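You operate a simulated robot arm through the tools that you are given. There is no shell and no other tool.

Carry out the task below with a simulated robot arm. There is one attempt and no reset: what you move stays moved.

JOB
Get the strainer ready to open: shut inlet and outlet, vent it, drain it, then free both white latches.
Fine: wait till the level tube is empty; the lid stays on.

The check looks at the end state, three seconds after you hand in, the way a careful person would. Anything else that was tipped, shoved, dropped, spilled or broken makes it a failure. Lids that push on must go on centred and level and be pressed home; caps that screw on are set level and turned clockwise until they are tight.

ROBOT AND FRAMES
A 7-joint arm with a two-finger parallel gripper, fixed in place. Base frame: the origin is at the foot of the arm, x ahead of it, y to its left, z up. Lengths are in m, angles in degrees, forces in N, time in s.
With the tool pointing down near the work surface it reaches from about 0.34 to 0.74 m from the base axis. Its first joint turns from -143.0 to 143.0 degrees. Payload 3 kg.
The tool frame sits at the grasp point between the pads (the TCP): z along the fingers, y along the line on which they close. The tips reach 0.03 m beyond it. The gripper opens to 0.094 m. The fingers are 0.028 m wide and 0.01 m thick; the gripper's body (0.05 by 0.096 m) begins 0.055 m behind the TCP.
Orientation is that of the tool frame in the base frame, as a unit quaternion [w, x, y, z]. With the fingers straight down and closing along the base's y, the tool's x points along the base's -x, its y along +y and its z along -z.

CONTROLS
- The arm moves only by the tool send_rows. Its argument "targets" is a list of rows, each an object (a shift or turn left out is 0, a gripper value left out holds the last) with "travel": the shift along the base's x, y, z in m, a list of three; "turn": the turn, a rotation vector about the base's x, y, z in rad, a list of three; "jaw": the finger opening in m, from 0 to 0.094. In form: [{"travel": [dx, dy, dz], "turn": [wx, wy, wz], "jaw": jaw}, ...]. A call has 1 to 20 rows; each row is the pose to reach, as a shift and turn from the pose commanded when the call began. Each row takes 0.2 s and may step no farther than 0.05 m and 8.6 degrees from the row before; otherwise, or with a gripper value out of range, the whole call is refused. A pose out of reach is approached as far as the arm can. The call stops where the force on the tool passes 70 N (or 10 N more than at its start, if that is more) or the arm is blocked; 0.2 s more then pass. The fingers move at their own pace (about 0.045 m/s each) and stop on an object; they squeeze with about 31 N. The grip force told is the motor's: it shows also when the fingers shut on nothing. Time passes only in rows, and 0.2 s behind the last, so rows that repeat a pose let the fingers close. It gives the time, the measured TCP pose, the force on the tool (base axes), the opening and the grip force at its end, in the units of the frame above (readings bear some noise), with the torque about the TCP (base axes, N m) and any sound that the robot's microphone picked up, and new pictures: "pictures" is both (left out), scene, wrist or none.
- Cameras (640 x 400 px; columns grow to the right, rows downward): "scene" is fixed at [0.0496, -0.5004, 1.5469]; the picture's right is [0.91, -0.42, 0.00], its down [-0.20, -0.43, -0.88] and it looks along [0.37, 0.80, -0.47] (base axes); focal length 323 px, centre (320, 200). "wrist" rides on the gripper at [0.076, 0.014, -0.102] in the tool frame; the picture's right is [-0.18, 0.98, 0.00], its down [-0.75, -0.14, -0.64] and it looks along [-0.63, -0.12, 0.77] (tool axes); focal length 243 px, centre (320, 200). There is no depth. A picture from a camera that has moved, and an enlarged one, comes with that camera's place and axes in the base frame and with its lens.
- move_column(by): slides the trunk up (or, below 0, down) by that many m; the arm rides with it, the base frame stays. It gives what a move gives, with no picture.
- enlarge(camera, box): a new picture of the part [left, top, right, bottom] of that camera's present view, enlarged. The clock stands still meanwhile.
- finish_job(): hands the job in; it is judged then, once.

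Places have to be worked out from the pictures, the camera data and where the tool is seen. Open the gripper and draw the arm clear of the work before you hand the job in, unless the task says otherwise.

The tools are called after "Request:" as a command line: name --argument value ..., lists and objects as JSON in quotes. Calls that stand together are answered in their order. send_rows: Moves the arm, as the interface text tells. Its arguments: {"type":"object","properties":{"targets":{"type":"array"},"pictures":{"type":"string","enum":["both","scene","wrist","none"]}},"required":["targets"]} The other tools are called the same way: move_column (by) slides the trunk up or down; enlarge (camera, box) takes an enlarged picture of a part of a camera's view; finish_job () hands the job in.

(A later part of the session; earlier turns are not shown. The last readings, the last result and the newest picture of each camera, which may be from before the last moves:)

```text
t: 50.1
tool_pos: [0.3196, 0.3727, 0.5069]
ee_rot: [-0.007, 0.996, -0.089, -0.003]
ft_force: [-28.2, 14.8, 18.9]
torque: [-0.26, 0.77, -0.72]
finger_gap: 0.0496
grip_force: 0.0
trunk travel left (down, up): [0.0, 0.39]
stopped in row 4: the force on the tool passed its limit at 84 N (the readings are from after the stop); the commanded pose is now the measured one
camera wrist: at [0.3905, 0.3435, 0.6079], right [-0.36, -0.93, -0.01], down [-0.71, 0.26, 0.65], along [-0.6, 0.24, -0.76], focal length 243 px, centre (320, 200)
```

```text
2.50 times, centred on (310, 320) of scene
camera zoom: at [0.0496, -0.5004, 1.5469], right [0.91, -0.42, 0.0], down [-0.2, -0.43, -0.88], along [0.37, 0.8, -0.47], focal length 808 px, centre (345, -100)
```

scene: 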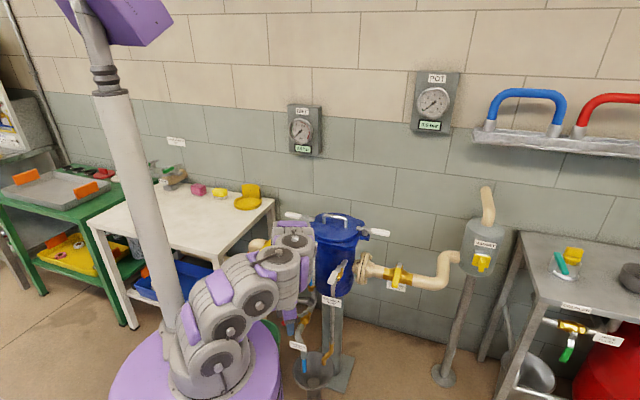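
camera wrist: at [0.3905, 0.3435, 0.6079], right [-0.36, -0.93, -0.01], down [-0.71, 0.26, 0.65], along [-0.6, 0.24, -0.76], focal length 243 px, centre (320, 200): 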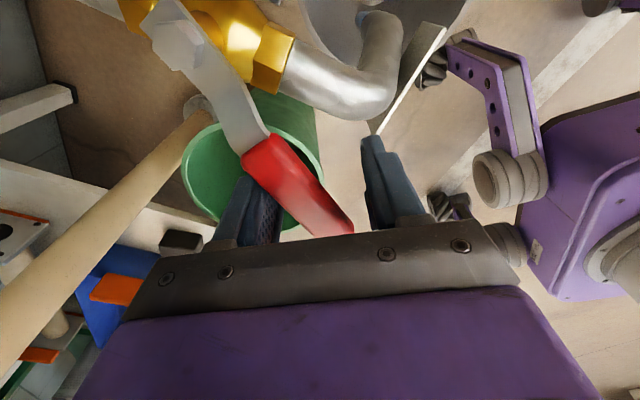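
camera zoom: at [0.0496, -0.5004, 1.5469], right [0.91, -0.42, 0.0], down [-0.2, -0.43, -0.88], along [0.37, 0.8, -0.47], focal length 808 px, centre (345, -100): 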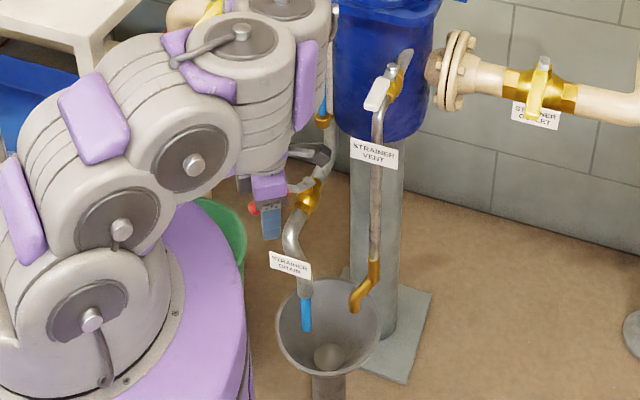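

The call stopped at 84 N and the gap was squeezed narrower. The right finger probably ran into the drain label or pipe elbow in front of it. The handle is at about 193°, so I'll back off, lift, close the fingers and push from behind with a closed peg instead.

Request:
send_rows --targets '[{"travel": [0.001, 0.006, 0]}, {"travel": [0.001, 0.008, 0.02]}, {"travel": [0.001, 0.008, 0.06]}, {"travel": [0.001, 0.008, 0.1], "jaw": 0.03}, {"travel": [0.001, 0.008, 0.1], "jaw": 0.0}, {"travel": [0.001, 0.008, 0.1], "jaw": 0.0}]'

Request:
enlarge --camera "scene" --box '[250, 240, 370, 400]'

```text
t: 51.5
tool_pos: [0.3225, 0.3798, 0.6041]
ee_rot: [-0.006, 0.996, -0.091, -0.003]
ft_force: [0.5, -0.1, 1.1]
torque: [-0.01, -0.02, -0.04]
finger_gap: 0.0
grip_force: 11.3
trunk travel left (down, up): [0.0, 0.39]
camera wrist: at [0.3938, 0.3509, 0.7046], right [-0.36, -0.93, -0.01], down [-0.71, 0.27, 0.65], along [-0.6, 0.24, -0.76], focal length 243 px, centre (320, 200)
```

scene: 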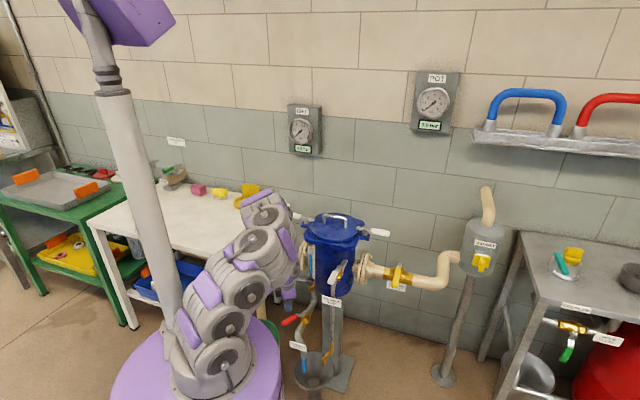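
wrist: 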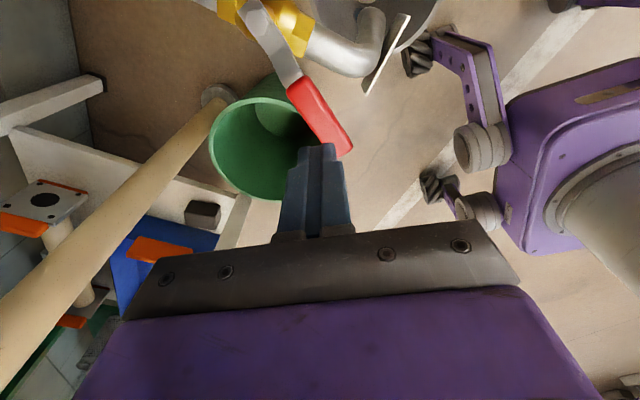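

```text
2.50 times, centred on (310, 320) of scene
camera zoom: at [0.0496, -0.5004, 1.5469], right [0.91, -0.42, 0.0], down [-0.2, -0.43, -0.88], along [0.37, 0.8, -0.47], focal length 808 px, centre (345, -100)
```

zoom: 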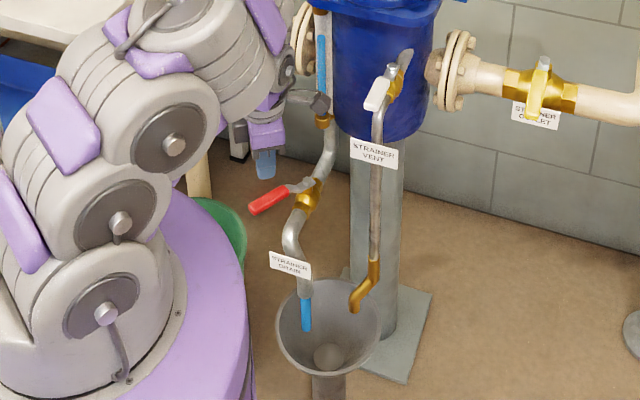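

The view confirms the drain runs and the handle is at about 193°. I'll place the closed fingers behind it (wall side) at z 0.517, high enough to clear the pipe.

Request:
send_rows --targets '[{"travel": [0.0015, 0.036, 0]}, {"travel": [0.0015, 0.036, -0.04]}, {"travel": [0.0015, 0.036, -0.075]}, {"travel": [0.0015, 0.036, -0.087]}, {"travel": [0.0015, 0.036, -0.087]}]' --pictures "wrist"

```text
t: 52.7
tool_pos: [0.327, 0.414, 0.5191]
ee_rot: [-0.005, 0.996, -0.09, -0.002]
ft_force: [-0.1, -0.7, 0.2]
torque: [-0.02, 0.02, 0.01]
finger_gap: 0.0
grip_force: 30.7
trunk travel left (down, up): [0.0, 0.39]
camera wrist: at [0.3978, 0.3848, 0.6211], right [-0.36, -0.93, -0.01], down [-0.71, 0.27, 0.65], along [-0.6, 0.24, -0.76], focal length 243 px, centre (320, 200)
```

wrist: 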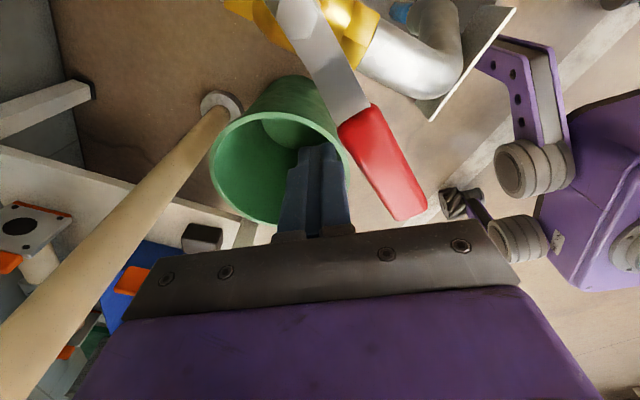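

The peg is behind the handle. I'll push it along the arc, watching the force.

Request:
send_rows --targets '[{"travel": [-0.001, -0.0067, 0], "turn": [0, 0, 0.06]}, {"travel": [-0.0015, -0.015, 0], "turn": [0, 0, 0.12]}, {"travel": [-0.001, -0.0233, 0], "turn": [0, 0, 0.18]}, {"travel": [0.0003, -0.0304, 0], "turn": [0, 0, 0.24]}, {"travel": [0.0019, -0.0362, 0], "turn": [0, 0, 0.3]}]' --pictures "wrist"

```text
t: 53.9
tool_pos: [0.3247, 0.3793, 0.5186]
ee_rot: [-0.005, 0.998, 0.059, -0.004]
ft_force: [-0.6, 1.6, 0.2]
torque: [-0.01, -0.01, 0.01]
finger_gap: 0.0003
grip_force: 31.2
trunk travel left (down, up): [0.0, 0.39]
camera wrist: at [0.403, 0.3727, 0.6197], right [-0.07, -1.0, -0.01], down [-0.76, 0.04, 0.65], along [-0.65, 0.05, -0.76], focal length 243 px, centre (320, 200)
```

wrist: 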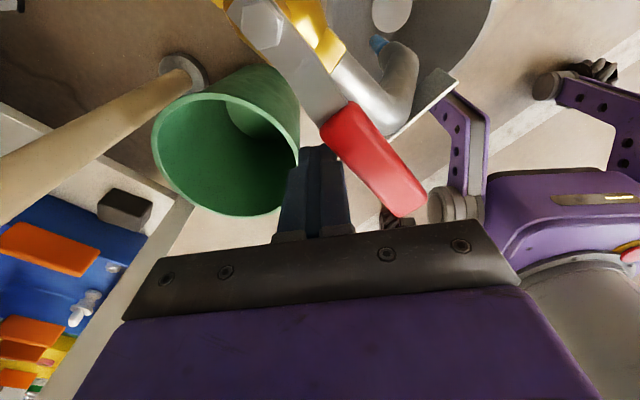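

The handle is at about 217°, so a few more degrees to the stop.

Request:
send_rows --targets '[{"travel": [0.0026, -0.0073, 0], "turn": [0, 0, 0.05]}, {"travel": [0.0045, -0.0115, 0], "turn": [0, 0, 0.08]}, {"travel": [0.006, -0.0145, 0], "turn": [0, 0, 0.08]}]'

Request:
enlarge --camera "scene" --box '[250, 240, 370, 400]'

```text
t: 54.7
tool_pos: [0.3292, 0.3677, 0.5172]
ee_rot: [-0.007, 0.995, 0.102, -0.003]
ft_force: [-24.3, 36.8, 10.0]
torque: [-0.29, -0.31, 0.41]
finger_gap: 0.0
grip_force: 31.3
trunk travel left (down, up): [0.0, 0.39]
camera wrist: at [0.406, 0.3688, 0.6199], right [0.02, -1.0, -0.01], down [-0.76, -0.02, 0.65], along [-0.65, 0.0, -0.76], focal length 243 px, centre (320, 200)
```

scene: 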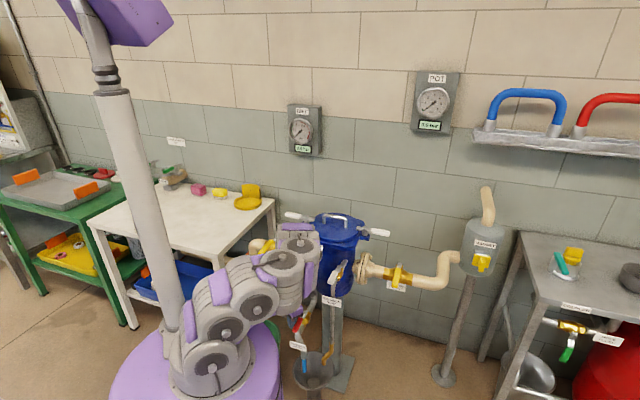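
wrist: 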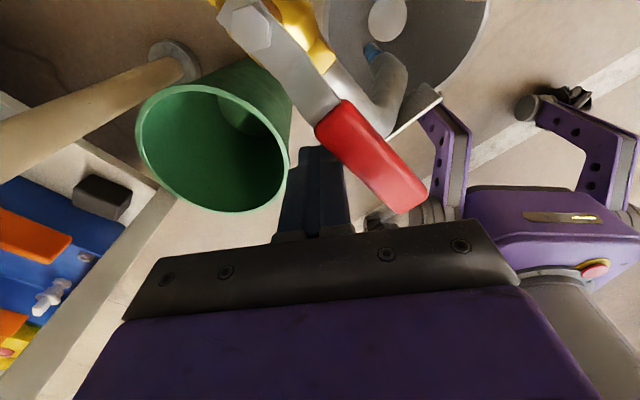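

```text
2.50 times, centred on (310, 320) of scene
camera zoom: at [0.0496, -0.5004, 1.5469], right [0.91, -0.42, 0.0], down [-0.2, -0.43, -0.88], along [0.37, 0.8, -0.47], focal length 808 px, centre (345, -100)
```

zoom: 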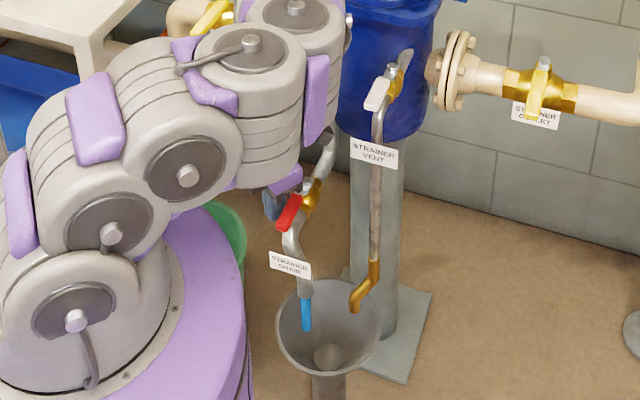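

The drain is at its stop (45 N, handle in line with the pipe). I'll back off and lift straight up clear.

Request:
send_rows --targets '[{"travel": [-0.004, 0.01, 0]}, {"travel": [-0.005, 0.014, 0.01]}, {"travel": [-0.005, 0.014, 0.05]}, {"travel": [-0.005, 0.01, 0.09]}, {"travel": [-0.005, 0.0, 0.13]}, {"travel": [-0.005, -0.01, 0.17]}, {"travel": [-0.005, -0.02, 0.21]}, {"travel": [-0.005, -0.02, 0.25]}, {"travel": [-0.005, -0.02, 0.29]}, {"travel": [-0.005, -0.02, 0.33]}, {"travel": [-0.005, -0.02, 0.37]}, {"travel": [-0.005, -0.02, 0.41], "jaw": 0.06}, {"travel": [-0.005, -0.02, 0.41], "jaw": 0.06}]'

Request:
enlarge --camera "scene" --box '[270, 200, 370, 300]'

Request:
enlarge --camera "scene" --box '[250, 240, 370, 400]'

```text
t: 57.5
tool_pos: [0.3252, 0.3459, 0.9311]
ee_rot: [-0.005, 0.995, 0.099, -0.004]
ft_force: [0.2, -0.2, 0.8]
torque: [0.01, -0.03, -0.04]
finger_gap: 0.0502
grip_force: 0.0
out of reach, approached as far as the arm can: row 6, 7
trunk travel left (down, up): [0.0, 0.39]
camera wrist: at [0.4025, 0.346, 1.0303], right [0.01, -1.0, -0.01], down [-0.76, -0.02, 0.65], along [-0.65, 0.0, -0.76], focal length 243 px, centre (320, 200)
```

scene: 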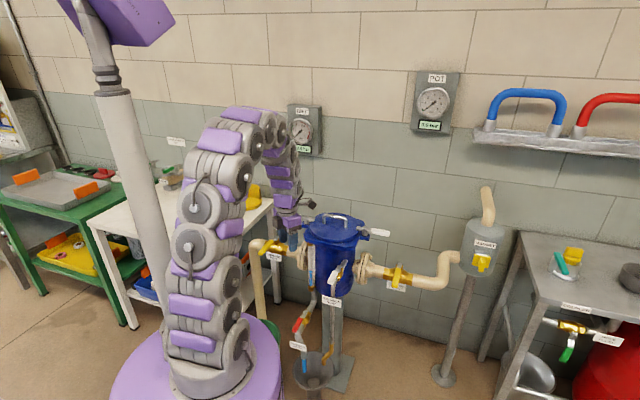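
wrist: 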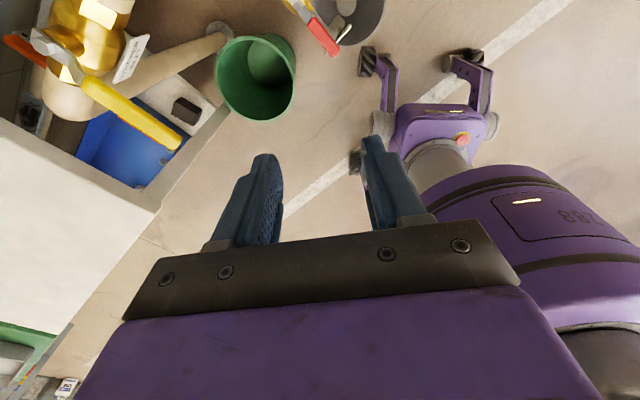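

```text
4.00 times, centred on (320, 250) of scene
camera zoom: at [0.0496, -0.5004, 1.5469], right [0.91, -0.42, 0.0], down [-0.2, -0.43, -0.88], along [0.37, 0.8, -0.47], focal length 1292 px, centre (320, 0)
```

zoom: 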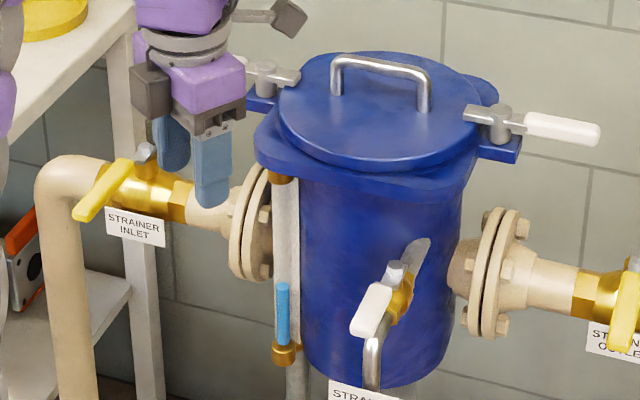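

```text
2.50 times, centred on (310, 320) of scene
camera zoom: at [0.0496, -0.5004, 1.5469], right [0.91, -0.42, 0.0], down [-0.2, -0.43, -0.88], along [0.37, 0.8, -0.47], focal length 808 px, centre (345, -100)
```

zoom: 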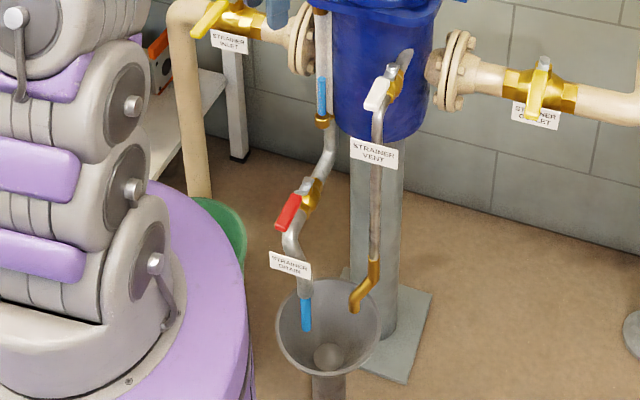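

The level tube is down to about a third and still draining. Meanwhile I'll raise the trunk and go above the left (inlet-side) white latch handle, near (0.414, 0.57, 0.875), unwinding the yaw.

Request:
move_column --by 0.115

Request:
send_rows --targets '[{"travel": [0.0, 0.0, 0.0], "turn": [0, 0, -0.14]}, {"travel": [0.01, 0.025, 0.0], "turn": [0, 0, -0.28]}, {"travel": [0.02, 0.05, 0.0], "turn": [0, 0, -0.42]}, {"travel": [0.03, 0.08, 0.0], "turn": [0, 0, -0.56]}, {"travel": [0.045, 0.115, 0.0], "turn": [0, 0, -0.7]}, {"travel": [0.06, 0.15, 0.0], "turn": [0, 0, -0.84]}, {"travel": [0.075, 0.185, 0.0], "turn": [0, 0, -0.98]}, {"travel": [0.089, 0.222, 0.0], "turn": [0, 0, -0.98]}, {"travel": [0.089, 0.222, -0.03], "turn": [0, 0, -0.98]}, {"travel": [0.089, 0.222, -0.03], "turn": [0, 0, -0.98]}]'

Request:
enlarge --camera "wrist" --box '[200, 20, 440, 240]'

Request:
enlarge --camera "scene" --box '[270, 180, 370, 300]'

```text
t: 58.9
tool_pos: [0.3253, 0.3459, 1.0436]
ee_rot: [-0.006, 0.995, 0.1, -0.004]
ft_force: [-0.7, 0.3, 0.3]
torque: [0.0, 0.0, 0.04]
finger_gap: 0.06
grip_force: 0.1
trunk travel left (down, up): [-0.115, 0.275]
```

```text
t: 61.1
tool_pos: [0.4148, 0.5651, 1.0125]
ee_rot: [-0.007, 0.924, -0.381, -0.002]
ft_force: [-0.3, 0.3, 0.6]
torque: [0.02, 0.03, -0.02]
finger_gap: 0.0602
grip_force: 0.0
trunk travel left (down, up): [-0.115, 0.275]
camera wrist: at [0.4573, 0.5002, 1.114], right [-0.82, -0.57, -0.01], down [-0.44, 0.62, 0.65], along [-0.36, 0.54, -0.76], focal length 243 px, centre (320, 200)
```

scene: 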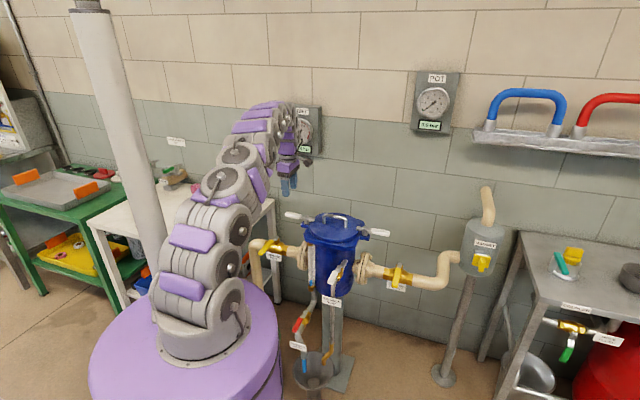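
wrist: 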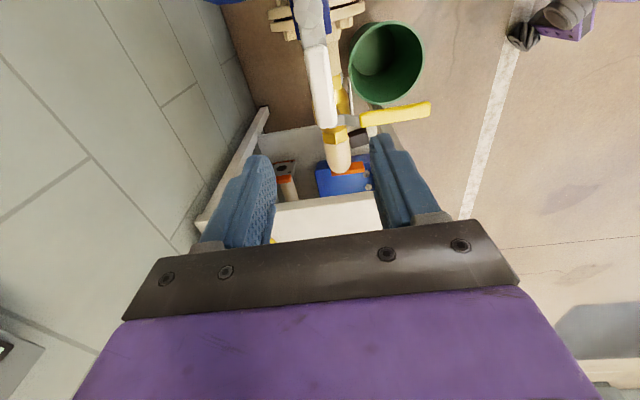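

```text
1.82 times, centred on (320, 130) of wrist
camera zoom: at [0.4573, 0.5002, 1.114], right [-0.82, -0.57, -0.01], down [-0.44, 0.62, 0.65], along [-0.36, 0.54, -0.76], focal length 441 px, centre (320, 327)
```

zoom: 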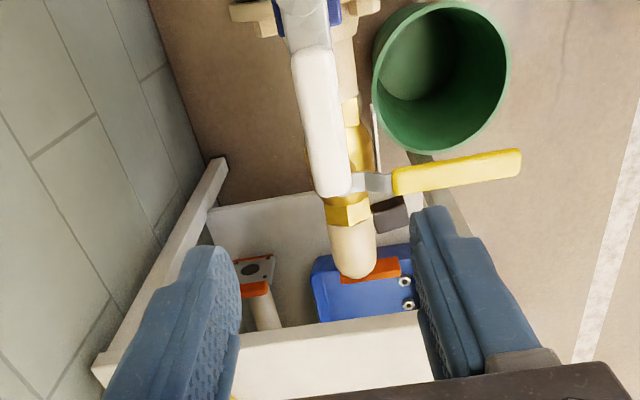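

```text
3.33 times, centred on (320, 240) of scene
camera zoom: at [0.0496, -0.5004, 1.5469], right [0.91, -0.42, 0.0], down [-0.2, -0.43, -0.88], along [0.37, 0.8, -0.47], focal length 1077 px, centre (320, 67)
```

zoom: 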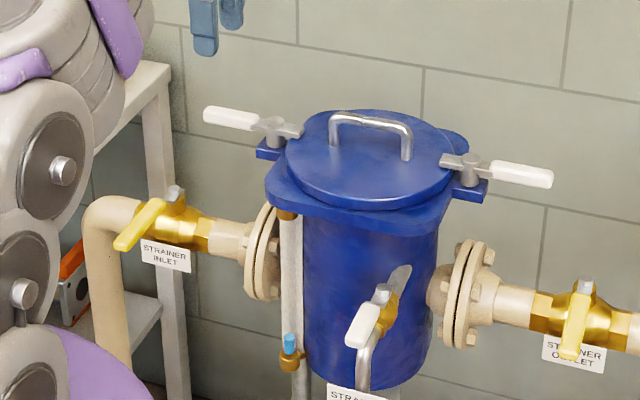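

The tube is nearly empty. I'll wait a few seconds here before touching the latches.

Request:
send_rows --targets '[{"travel": [0, 0, 0]}, {"travel": [0, 0, 0]}, {"travel": [0, 0, 0]}, {"travel": [0, 0, 0]}, {"travel": [0, 0, 0]}, {"travel": [0, 0, 0]}, {"travel": [0, 0, 0]}, {"travel": [0, 0, 0]}, {"travel": [0, 0, 0]}, {"travel": [0, 0, 0]}, {"travel": [0, 0, 0]}, {"travel": [0, 0, 0]}, {"travel": [0, 0, 0]}, {"travel": [0, 0, 0]}, {"travel": [0, 0, 0]}]' --pictures "scene"

Request:
enlarge --camera "scene" --box '[285, 240, 345, 380]'

Request:
enlarge --camera "scene" --box '[290, 240, 340, 300]'

Request:
enlarge --camera "scene" --box '[280, 70, 460, 160]'

```text
t: 64.3
tool_pos: [0.414, 0.5666, 1.0125]
ee_rot: [-0.005, 0.925, -0.381, -0.001]
ft_force: [0.9, -0.1, -0.3]
torque: [0.0, 0.02, -0.03]
finger_gap: 0.0601
grip_force: 0.1
trunk travel left (down, up): [-0.115, 0.275]
```

scene: 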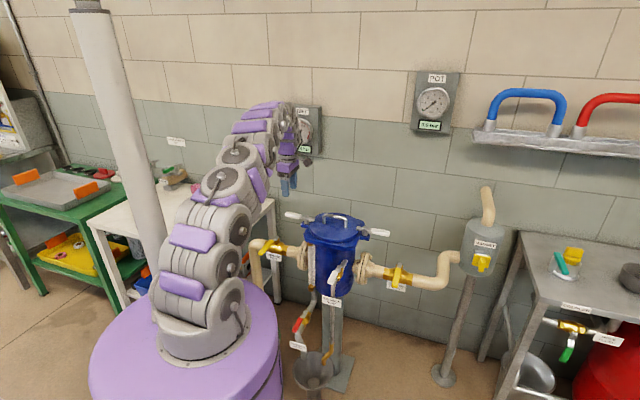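

```text
2.86 times, centred on (315, 310) of scene
camera zoom: at [0.0496, -0.5004, 1.5469], right [0.91, -0.42, 0.0], down [-0.2, -0.43, -0.88], along [0.37, 0.8, -0.47], focal length 923 px, centre (334, -114)
```

zoom: 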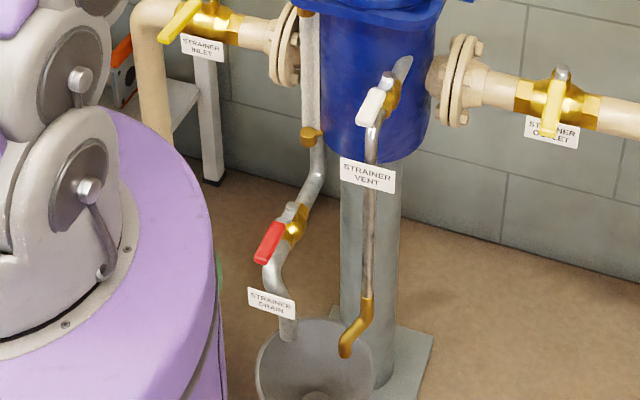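

```text
6.67 times, centred on (315, 270) of scene
camera zoom: at [0.0496, -0.5004, 1.5469], right [0.91, -0.42, 0.0], down [-0.2, -0.43, -0.88], along [0.37, 0.8, -0.47], focal length 2153 px, centre (353, -267)
```

zoom: 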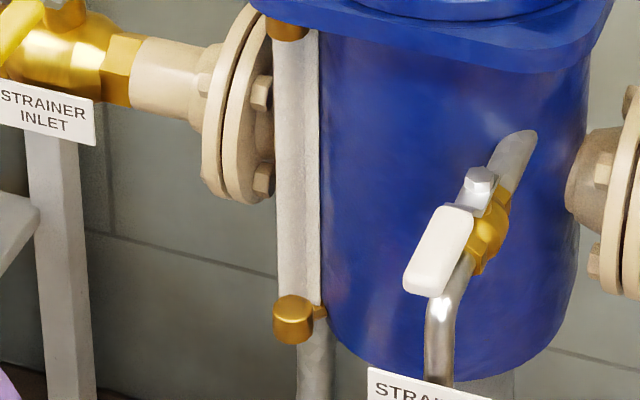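

```text
3.56 times, centred on (370, 115) of scene
camera zoom: at [0.0496, -0.5004, 1.5469], right [0.91, -0.42, 0.0], down [-0.2, -0.43, -0.88], along [0.37, 0.8, -0.47], focal length 1148 px, centre (142, 502)
```

zoom: 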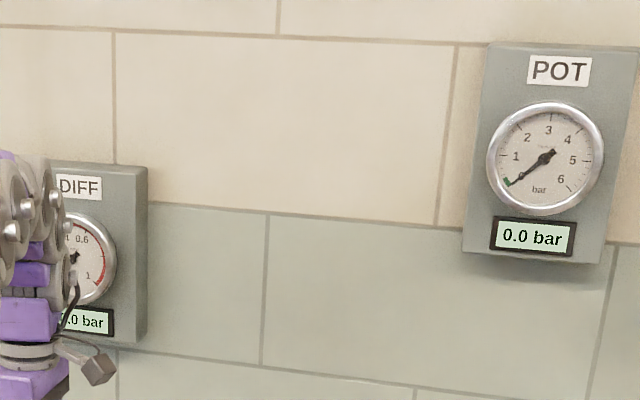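

The tube is empty, flow has stopped, and POT reads 0.0 bar. Now I'll go down to straddle the left white latch handle (z about 0.877).

Request:
send_rows --targets '[{"travel": [0.001, -0.001, -0.045]}, {"travel": [0.001, -0.002, -0.09]}, {"travel": [0.001, -0.002, -0.128]}, {"travel": [0.001, -0.002, -0.128], "jaw": 0.042}, {"travel": [0.001, -0.002, -0.128], "jaw": 0.042}]'

Request:
enlarge --camera "scene" --box '[260, 180, 360, 260]'

```text
t: 65.5
tool_pos: [0.4153, 0.5613, 0.8843]
ee_rot: [-0.005, 0.924, -0.382, -0.001]
ft_force: [0.0, 0.0, 0.4]
torque: [-0.02, 0.04, -0.01]
finger_gap: 0.0417
grip_force: 0.0
trunk travel left (down, up): [-0.115, 0.275]
camera wrist: at [0.4578, 0.497, 0.9856], right [-0.82, -0.57, -0.01], down [-0.44, 0.62, 0.65], along [-0.36, 0.54, -0.76], focal length 243 px, centre (320, 200)
```

scene: 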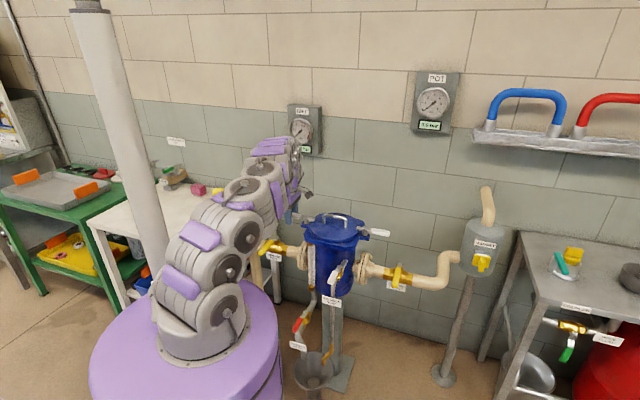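
wrist: 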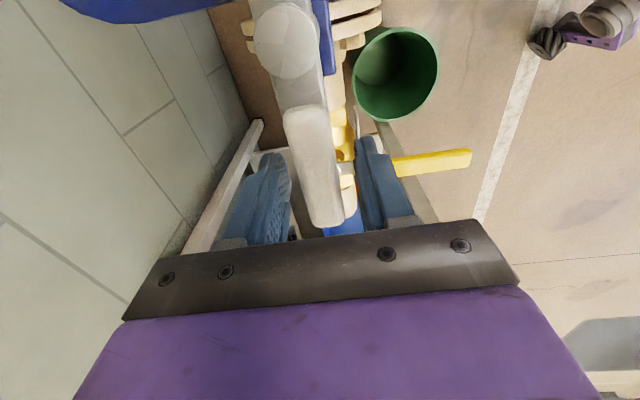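

```text
5.00 times, centred on (310, 220) of scene
camera zoom: at [0.0496, -0.5004, 1.5469], right [0.91, -0.42, 0.0], down [-0.2, -0.43, -0.88], along [0.37, 0.8, -0.47], focal length 1615 px, centre (370, 100)
```

zoom: 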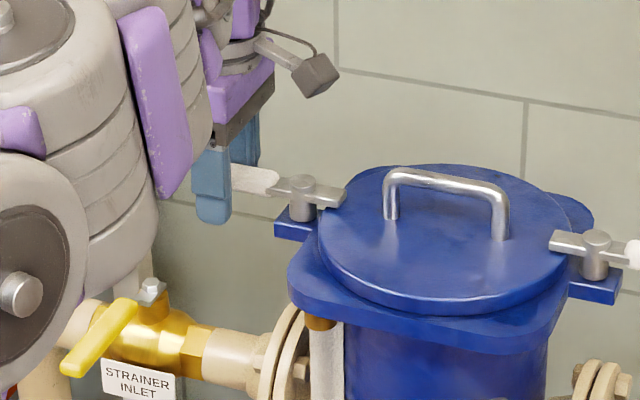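

The fingers straddle the left latch handle; its pivot is near (0.463, 0.517). I'll swing it gently toward the base.

Request:
send_rows --targets '[{"travel": [-0.0055, -0.007, 0], "turn": [0, 0, 0.12]}, {"travel": [-0.0102, -0.0148, 0], "turn": [0, 0, 0.24]}, {"travel": [-0.0138, -0.0231, 0], "turn": [0, 0, 0.36]}]'

Request:
enlarge --camera "scene" --box '[260, 180, 360, 260]'

```text
t: 66.3
tool_pos: [0.4, 0.541, 0.8855]
ee_rot: [-0.006, 0.978, -0.208, -0.002]
ft_force: [0.3, 0.3, -0.1]
torque: [-0.01, 0.02, 0.02]
finger_gap: 0.0422
grip_force: 0.1
trunk travel left (down, up): [-0.115, 0.275]
camera wrist: at [0.4629, 0.4954, 0.9869], right [-0.57, -0.82, -0.01], down [-0.63, 0.43, 0.65], along [-0.53, 0.37, -0.76], focal length 243 px, centre (320, 200)
```

scene: 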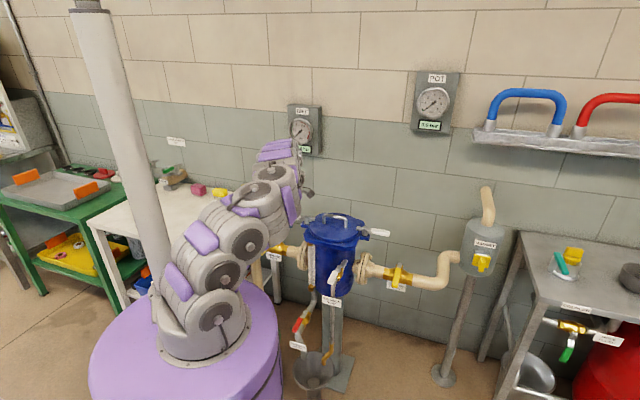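
wrist: 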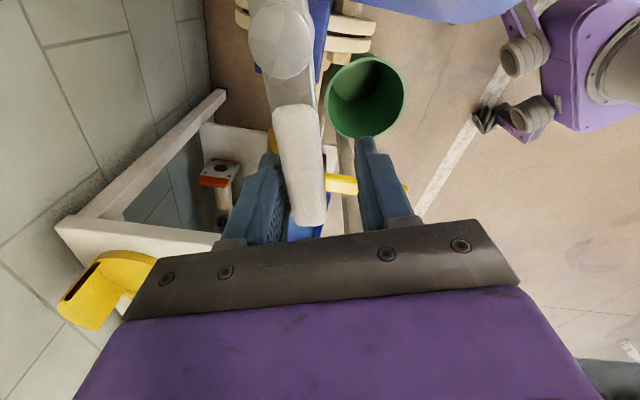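

```text
5.00 times, centred on (310, 220) of scene
camera zoom: at [0.0496, -0.5004, 1.5469], right [0.91, -0.42, 0.0], down [-0.2, -0.43, -0.88], along [0.37, 0.8, -0.47], focal length 1615 px, centre (370, 100)
```

zoom: 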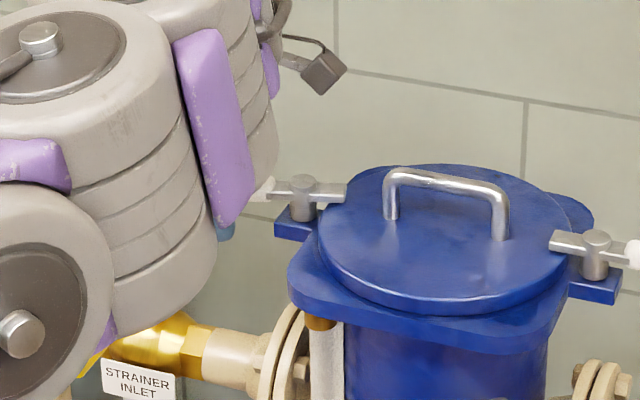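

The latch turns freely and its plate is swinging off the lid. I'll continue the arc.

Request:
send_rows --targets '[{"travel": [-0.0023, -0.0088, 0], "turn": [0, 0, 0.1]}, {"travel": [-0.0034, -0.0178, 0], "turn": [0, 0, 0.2]}, {"travel": [-0.0033, -0.0269, 0], "turn": [0, 0, 0.3]}, {"travel": [-0.0018, -0.0358, 0], "turn": [0, 0, 0.4]}, {"travel": [0.0008, -0.0445, 0], "turn": [0, 0, 0.5]}, {"travel": [0.0046, -0.0527, 0], "turn": [0, 0, 0.6]}, {"travel": [0.0096, -0.0603, 0], "turn": [0, 0, 0.68]}]'

Request:
enlarge --camera "scene" --box '[230, 180, 370, 280]'

```text
t: 67.9
tool_pos: [0.4104, 0.4824, 0.8878]
ee_rot: [-0.005, 0.992, 0.13, -0.004]
ft_force: [0.0, 0.2, 0.3]
torque: [0.0, -0.03, -0.03]
finger_gap: 0.0421
grip_force: 0.0
trunk travel left (down, up): [-0.115, 0.275]
camera wrist: at [0.4884, 0.4861, 0.9875], right [0.07, -1.0, -0.01], down [-0.76, -0.06, 0.65], along [-0.65, -0.04, -0.76], focal length 243 px, centre (320, 200)
```

scene: 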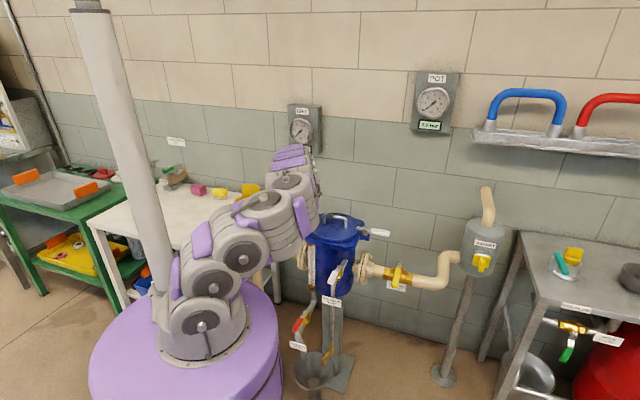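
wrist: 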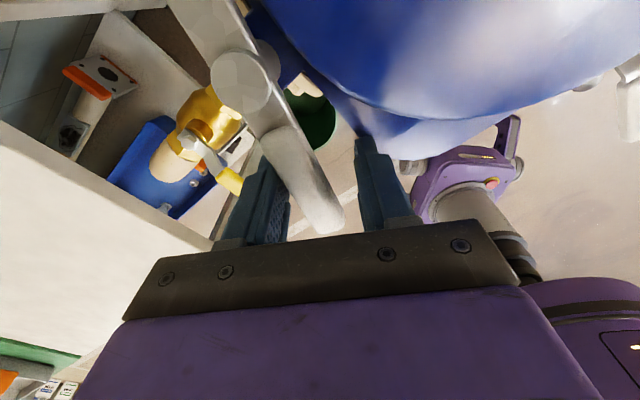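

```text
4.00 times, centred on (300, 230) of scene
camera zoom: at [0.0496, -0.5004, 1.5469], right [0.91, -0.42, 0.0], down [-0.2, -0.43, -0.88], along [0.37, 0.8, -0.47], focal length 1292 px, centre (400, 80)
```

zoom: 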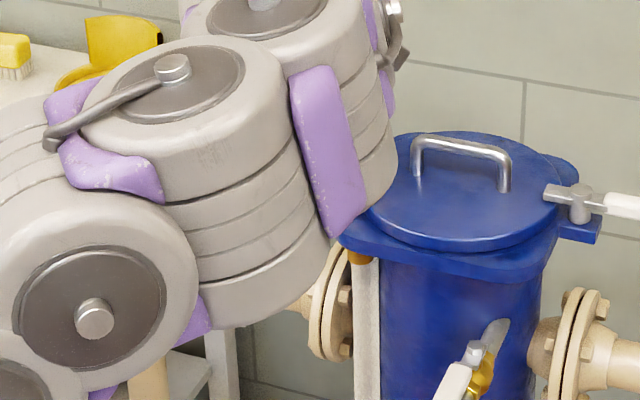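

The handle is at about 209°. I'll continue carefully to its end.

Request:
send_rows --targets '[{"travel": [0.0035, -0.008, 0], "turn": [0, 0, 0.04]}, {"travel": [0.0065, -0.0115, 0], "turn": [0, 0, 0.06]}, {"travel": [0.01, -0.0145, 0], "turn": [0, 0, 0.08]}]'

Request:
enlarge --camera "wrist" --box '[160, 0, 440, 240]'

```text
t: 68.7
tool_pos: [0.4201, 0.4697, 0.8858]
ee_rot: [-0.004, 0.985, 0.17, -0.005]
ft_force: [-4.8, 2.3, -0.8]
torque: [-0.01, 0.0, 0.11]
finger_gap: 0.0446
grip_force: 1.9
trunk travel left (down, up): [-0.115, 0.275]
camera wrist: at [0.4964, 0.4798, 0.987], right [0.15, -0.99, -0.01], down [-0.75, -0.12, 0.65], along [-0.64, -0.09, -0.76], focal length 243 px, centre (320, 200)
```

scene: 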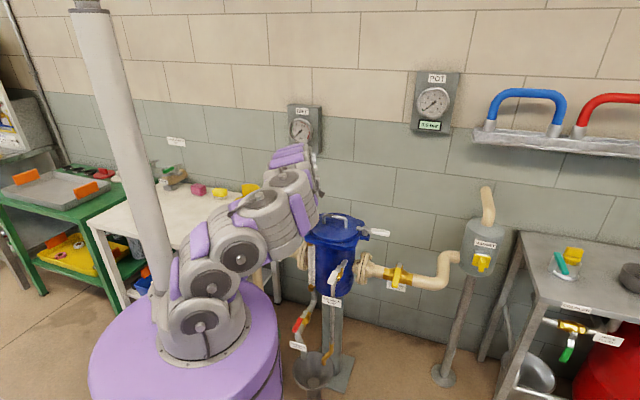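
wrist: 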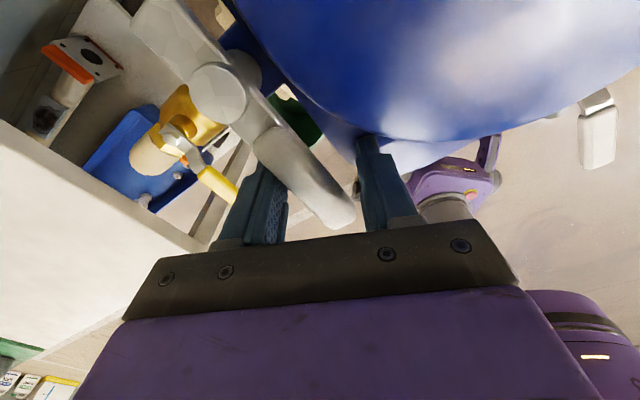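

```text
1.67 times, centred on (300, 120) of wrist
camera zoom: at [0.4964, 0.4798, 0.987], right [0.15, -0.99, -0.01], down [-0.75, -0.12, 0.65], along [-0.64, -0.09, -0.76], focal length 404 px, centre (353, 333)
```

zoom: 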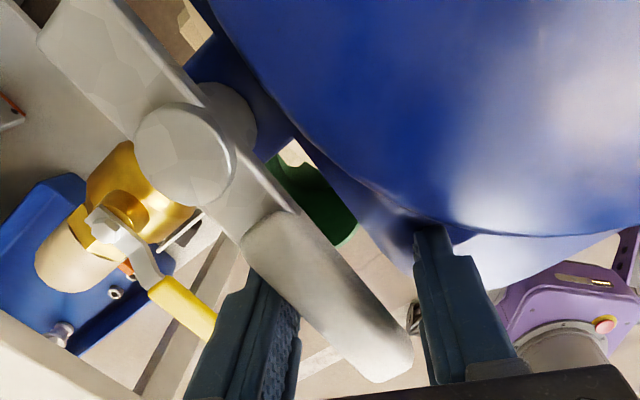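

The handle is at about 223° with force starting to rise, so it's near the stop. One more small nudge.

Request:
send_rows --targets '[{"travel": [0.003, -0.003, 0], "turn": [0, 0, 0.02]}, {"travel": [0.0055, -0.005, 0], "turn": [0, 0, 0.03]}]' --pictures "wrist"

```text
t: 69.3
tool_pos: [0.4226, 0.4664, 0.8853]
ee_rot: [-0.005, 0.982, 0.186, -0.005]
ft_force: [-26.8, 13.9, 3.9]
torque: [-0.04, 0.46, -0.17]
finger_gap: 0.05
grip_force: 6.2
trunk travel left (down, up): [-0.115, 0.275]
camera wrist: at [0.4981, 0.4796, 0.987], right [0.19, -0.98, -0.01], down [-0.75, -0.15, 0.65], along [-0.64, -0.11, -0.76], focal length 243 px, centre (320, 200)
```

wrist: 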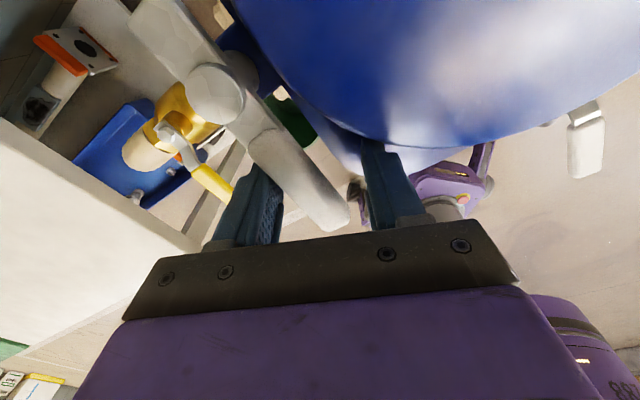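

Firm resistance at about 90°, so the left latch is fully swung clear of the lid. I'll back off, then lift.

Request:
send_rows --targets '[{"travel": [-0.006, 0.006, 0]}, {"travel": [-0.0085, 0.0085, 0.0]}, {"travel": [-0.0085, 0.0085, 0.03]}, {"travel": [-0.0085, 0.0085, 0.07]}, {"travel": [-0.0085, 0.0085, 0.11], "jaw": 0.06}, {"travel": [-0.0085, 0.0085, 0.14], "jaw": 0.06}, {"travel": [-0.0085, 0.0085, 0.14], "turn": [0, 0, -0.14], "jaw": 0.06}, {"travel": [-0.0085, 0.0085, 0.14], "turn": [0, 0, -0.28], "jaw": 0.06}, {"travel": [-0.0085, 0.0085, 0.14], "turn": [0, 0, -0.42], "jaw": 0.06}, {"travel": [-0.0085, 0.0085, 0.14], "turn": [0, 0, -0.56], "jaw": 0.06}, {"travel": [-0.0085, 0.0085, 0.14], "turn": [0, 0, -0.7], "jaw": 0.06}, {"travel": [-0.0085, 0.0085, 0.14], "turn": [0, 0, -0.84], "jaw": 0.06}, {"travel": [-0.0085, 0.0085, 0.14], "turn": [0, 0, -0.98], "jaw": 0.06}, {"travel": [-0.0085, 0.0085, 0.14], "turn": [0, 0, -0.98], "jaw": 0.06}]'

Request:
enlarge --camera "scene" --box '[230, 180, 400, 300]'

```text
t: 72.3
tool_pos: [0.4182, 0.472, 1.026]
ee_rot: [-0.005, 0.953, -0.302, -0.003]
ft_force: [-0.3, 0.0, 0.4]
torque: [0.03, 0.03, -0.01]
finger_gap: 0.06
grip_force: 0.2
trunk travel left (down, up): [-0.115, 0.275]
camera wrist: at [0.4719, 0.4144, 1.1269], right [-0.72, -0.7, -0.01], down [-0.54, 0.54, 0.65], along [-0.45, 0.47, -0.76], focal length 243 px, centre (320, 200)
```

scene: 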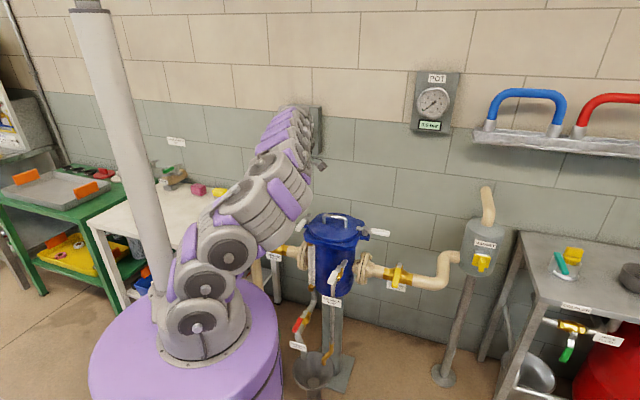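
wrist: 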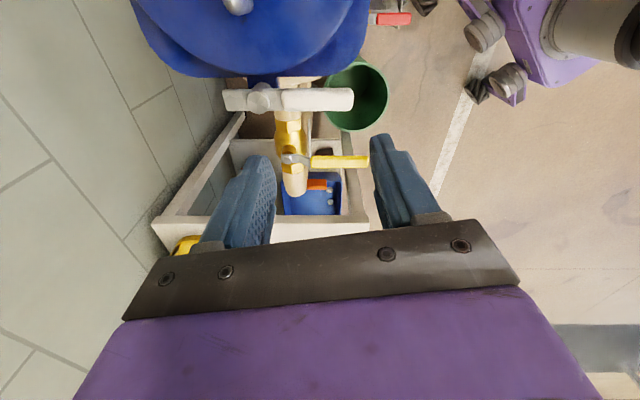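

```text
3.33 times, centred on (315, 240) of scene
camera zoom: at [0.0496, -0.5004, 1.5469], right [0.91, -0.42, 0.0], down [-0.2, -0.43, -0.88], along [0.37, 0.8, -0.47], focal length 1077 px, centre (337, 67)
```

zoom: 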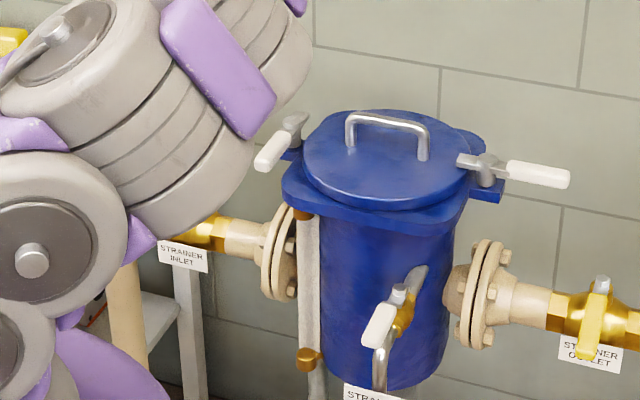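

The left latch is off the lid and the inlet handle is undisturbed. Now I'll go around the front to above the right latch handle, near (0.67, 0.31).

Request:
send_rows --targets '[{"travel": [0.008, -0.043, 0]}, {"travel": [0.016, -0.086, 0]}, {"travel": [0.024, -0.129, 0]}, {"travel": [0.034, -0.172, 0]}, {"travel": [0.075, -0.19, 0]}, {"travel": [0.118, -0.205, 0]}, {"travel": [0.16, -0.22, 0], "turn": [0, 0, -0.05]}, {"travel": [0.2, -0.222, 0], "turn": [0, 0, -0.1]}, {"travel": [0.228, -0.19, 0], "turn": [0, 0, -0.14]}, {"travel": [0.252, -0.16, 0], "turn": [0, 0, -0.17]}, {"travel": [0.252, -0.16, 0], "turn": [0, 0, -0.17]}]'

Request:
enlarge --camera "wrist" --box '[200, 20, 440, 240]'

```text
t: 74.7
tool_pos: [0.6682, 0.3098, 1.0245]
ee_rot: [-0.004, 0.924, -0.381, 0.0]
ft_force: [0.1, 0.4, 0.3]
torque: [-0.01, 0.03, 0.03]
finger_gap: 0.06
grip_force: 0.0
trunk travel left (down, up): [-0.115, 0.275]
camera wrist: at [0.7105, 0.2452, 1.1262], right [-0.82, -0.57, -0.01], down [-0.44, 0.63, 0.65], along [-0.36, 0.54, -0.76], focal length 243 px, centre (320, 200)
```

scene: 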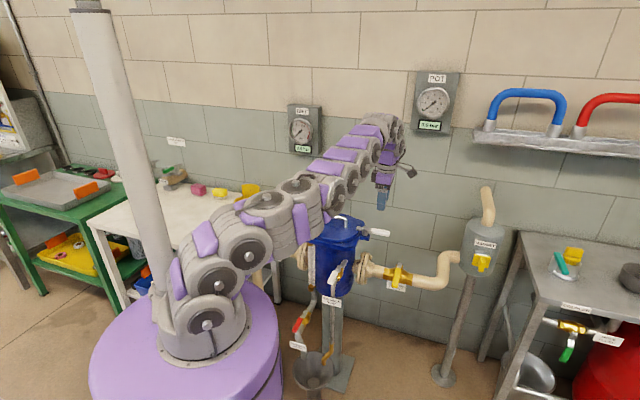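
wrist: 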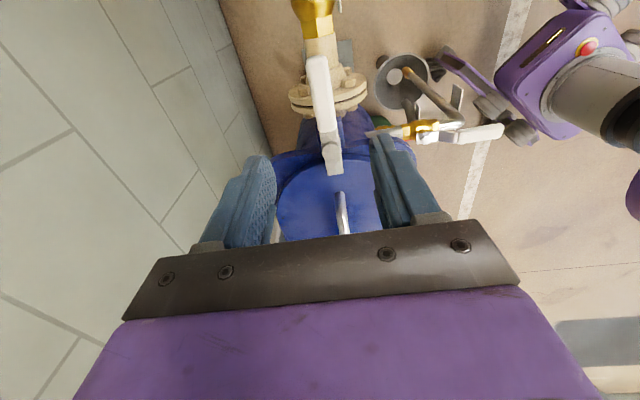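

```text
1.82 times, centred on (320, 130) of wrist
camera zoom: at [0.7105, 0.2452, 1.1262], right [-0.82, -0.57, -0.01], down [-0.44, 0.63, 0.65], along [-0.36, 0.54, -0.76], focal length 441 px, centre (320, 327)
```

zoom: 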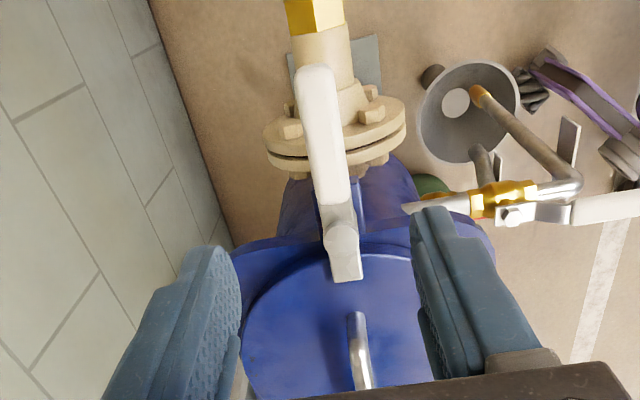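

It's well centred over the right latch handle (tip (0.69, 0.284), pivot (0.625, 0.350)). Before descending I'll check how close the arm's links are to the lid.

Request:
enlarge --camera "scene" --box '[240, 110, 420, 280]'

```text
2.35 times, centred on (330, 195) of scene
camera zoom: at [0.0496, -0.5004, 1.5469], right [0.91, -0.42, 0.0], down [-0.2, -0.43, -0.88], along [0.37, 0.8, -0.47], focal length 760 px, centre (296, 212)
```

zoom: 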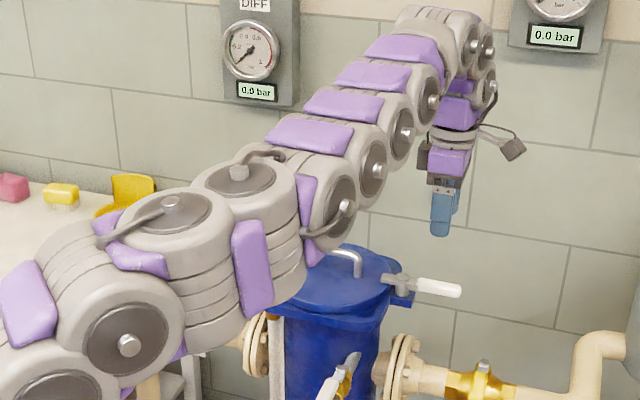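

By the geometry, the arm's links are about 0.2 m in front of and above the lid, so it's clear. I'll descend to straddle the right latch handle.

Request:
send_rows --targets '[{"travel": [0, 0, -0.045]}, {"travel": [0, 0, -0.09]}, {"travel": [0, 0, -0.125]}, {"travel": [0, 0, -0.14]}, {"travel": [0, 0, -0.14], "jaw": 0.042}, {"travel": [0, 0, -0.14], "jaw": 0.042}]'

Request:
enlarge --camera "scene" --box '[290, 180, 410, 280]'

```text
t: 76.1
tool_pos: [0.6693, 0.3087, 0.8852]
ee_rot: [-0.007, 0.925, -0.38, -0.001]
ft_force: [-0.8, 0.9, -0.8]
torque: [-0.04, 0.01, 0.0]
finger_gap: 0.0421
grip_force: 0.0
trunk travel left (down, up): [-0.115, 0.275]
camera wrist: at [0.7125, 0.2444, 0.9857], right [-0.82, -0.57, -0.01], down [-0.44, 0.62, 0.65], along [-0.36, 0.54, -0.76], focal length 243 px, centre (320, 200)
```

scene: 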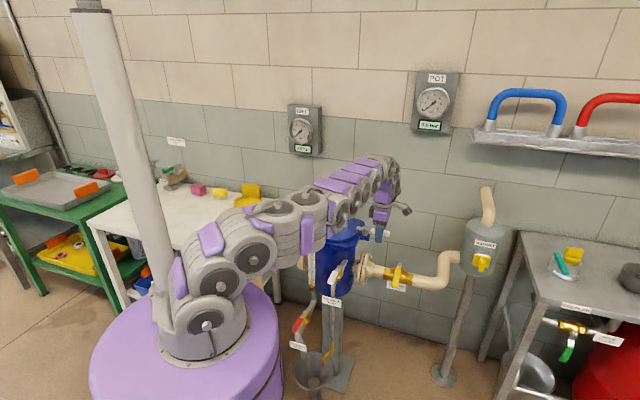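
wrist: 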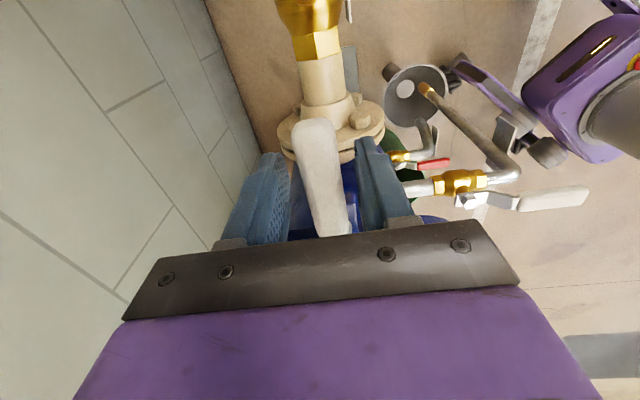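

```text
4.00 times, centred on (350, 230) of scene
camera zoom: at [0.0496, -0.5004, 1.5469], right [0.91, -0.42, 0.0], down [-0.2, -0.43, -0.88], along [0.37, 0.8, -0.47], focal length 1292 px, centre (200, 80)
```

zoom: 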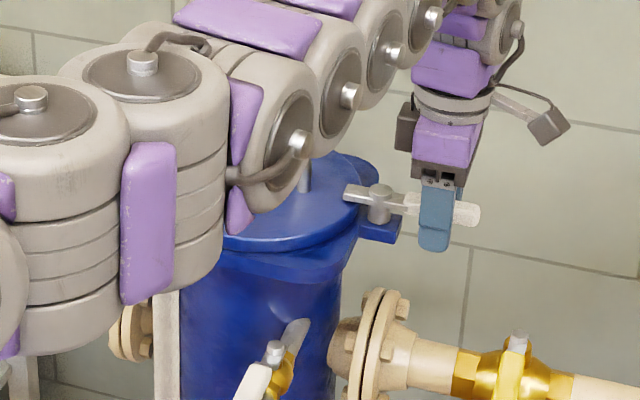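

The fingers straddle the handle. I'll swing it toward the base about the pivot at (0.627, 0.351), with a narrower gap to keep the leading finger off the lid.

Request:
send_rows --targets '[{"travel": [-0.0063, -0.0055, 0], "turn": [0, 0, -0.14], "jaw": 0.036}, {"travel": [-0.0133, -0.0101, 0], "turn": [0, 0, -0.28], "jaw": 0.036}, {"travel": [-0.0209, -0.0136, 0], "turn": [0, 0, -0.42], "jaw": 0.036}, {"travel": [-0.0289, -0.0161, 0], "turn": [0, 0, -0.56], "jaw": 0.036}, {"travel": [-0.0372, -0.0174, 0], "turn": [0, 0, -0.7], "jaw": 0.036}, {"travel": [-0.0455, -0.0175, 0], "turn": [0, 0, -0.84], "jaw": 0.036}]'

Request:
enlarge --camera "scene" --box '[290, 180, 410, 280]'

```text
t: 77.5
tool_pos: [0.6241, 0.2928, 0.8859]
ee_rot: [0.007, -0.689, 0.725, -0.003]
ft_force: [0.3, 0.1, 0.0]
torque: [0.0, 0.0, -0.02]
finger_gap: 0.036
grip_force: 0.1
trunk travel left (down, up): [-0.115, 0.275]
camera wrist: at [0.604, 0.2174, 0.9865], right [-0.97, 0.24, -0.01], down [0.17, 0.74, 0.65], along [0.16, 0.63, -0.76], focal length 243 px, centre (320, 200)
```

scene: 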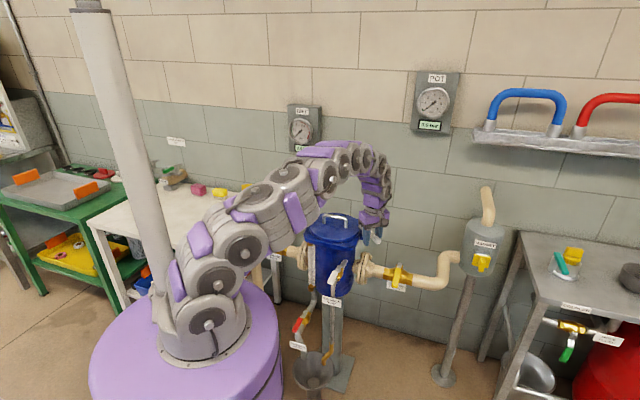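
wrist: 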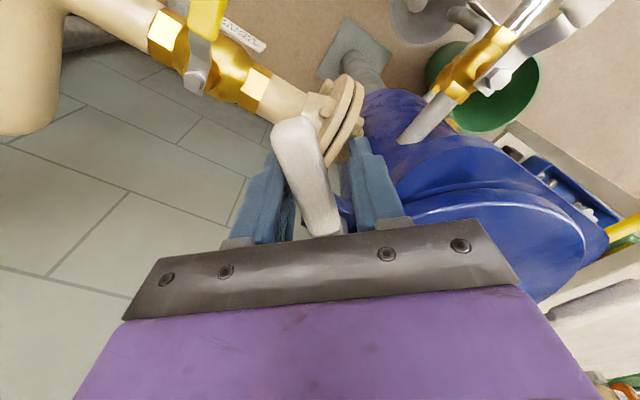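

```text
4.00 times, centred on (350, 230) of scene
camera zoom: at [0.0496, -0.5004, 1.5469], right [0.91, -0.42, 0.0], down [-0.2, -0.43, -0.88], along [0.37, 0.8, -0.47], focal length 1292 px, centre (200, 80)
```

zoom: 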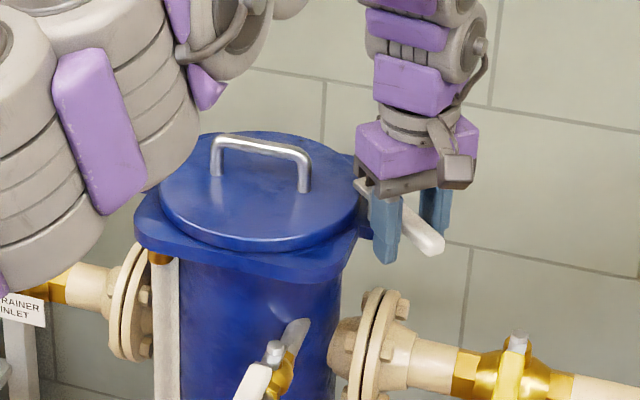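

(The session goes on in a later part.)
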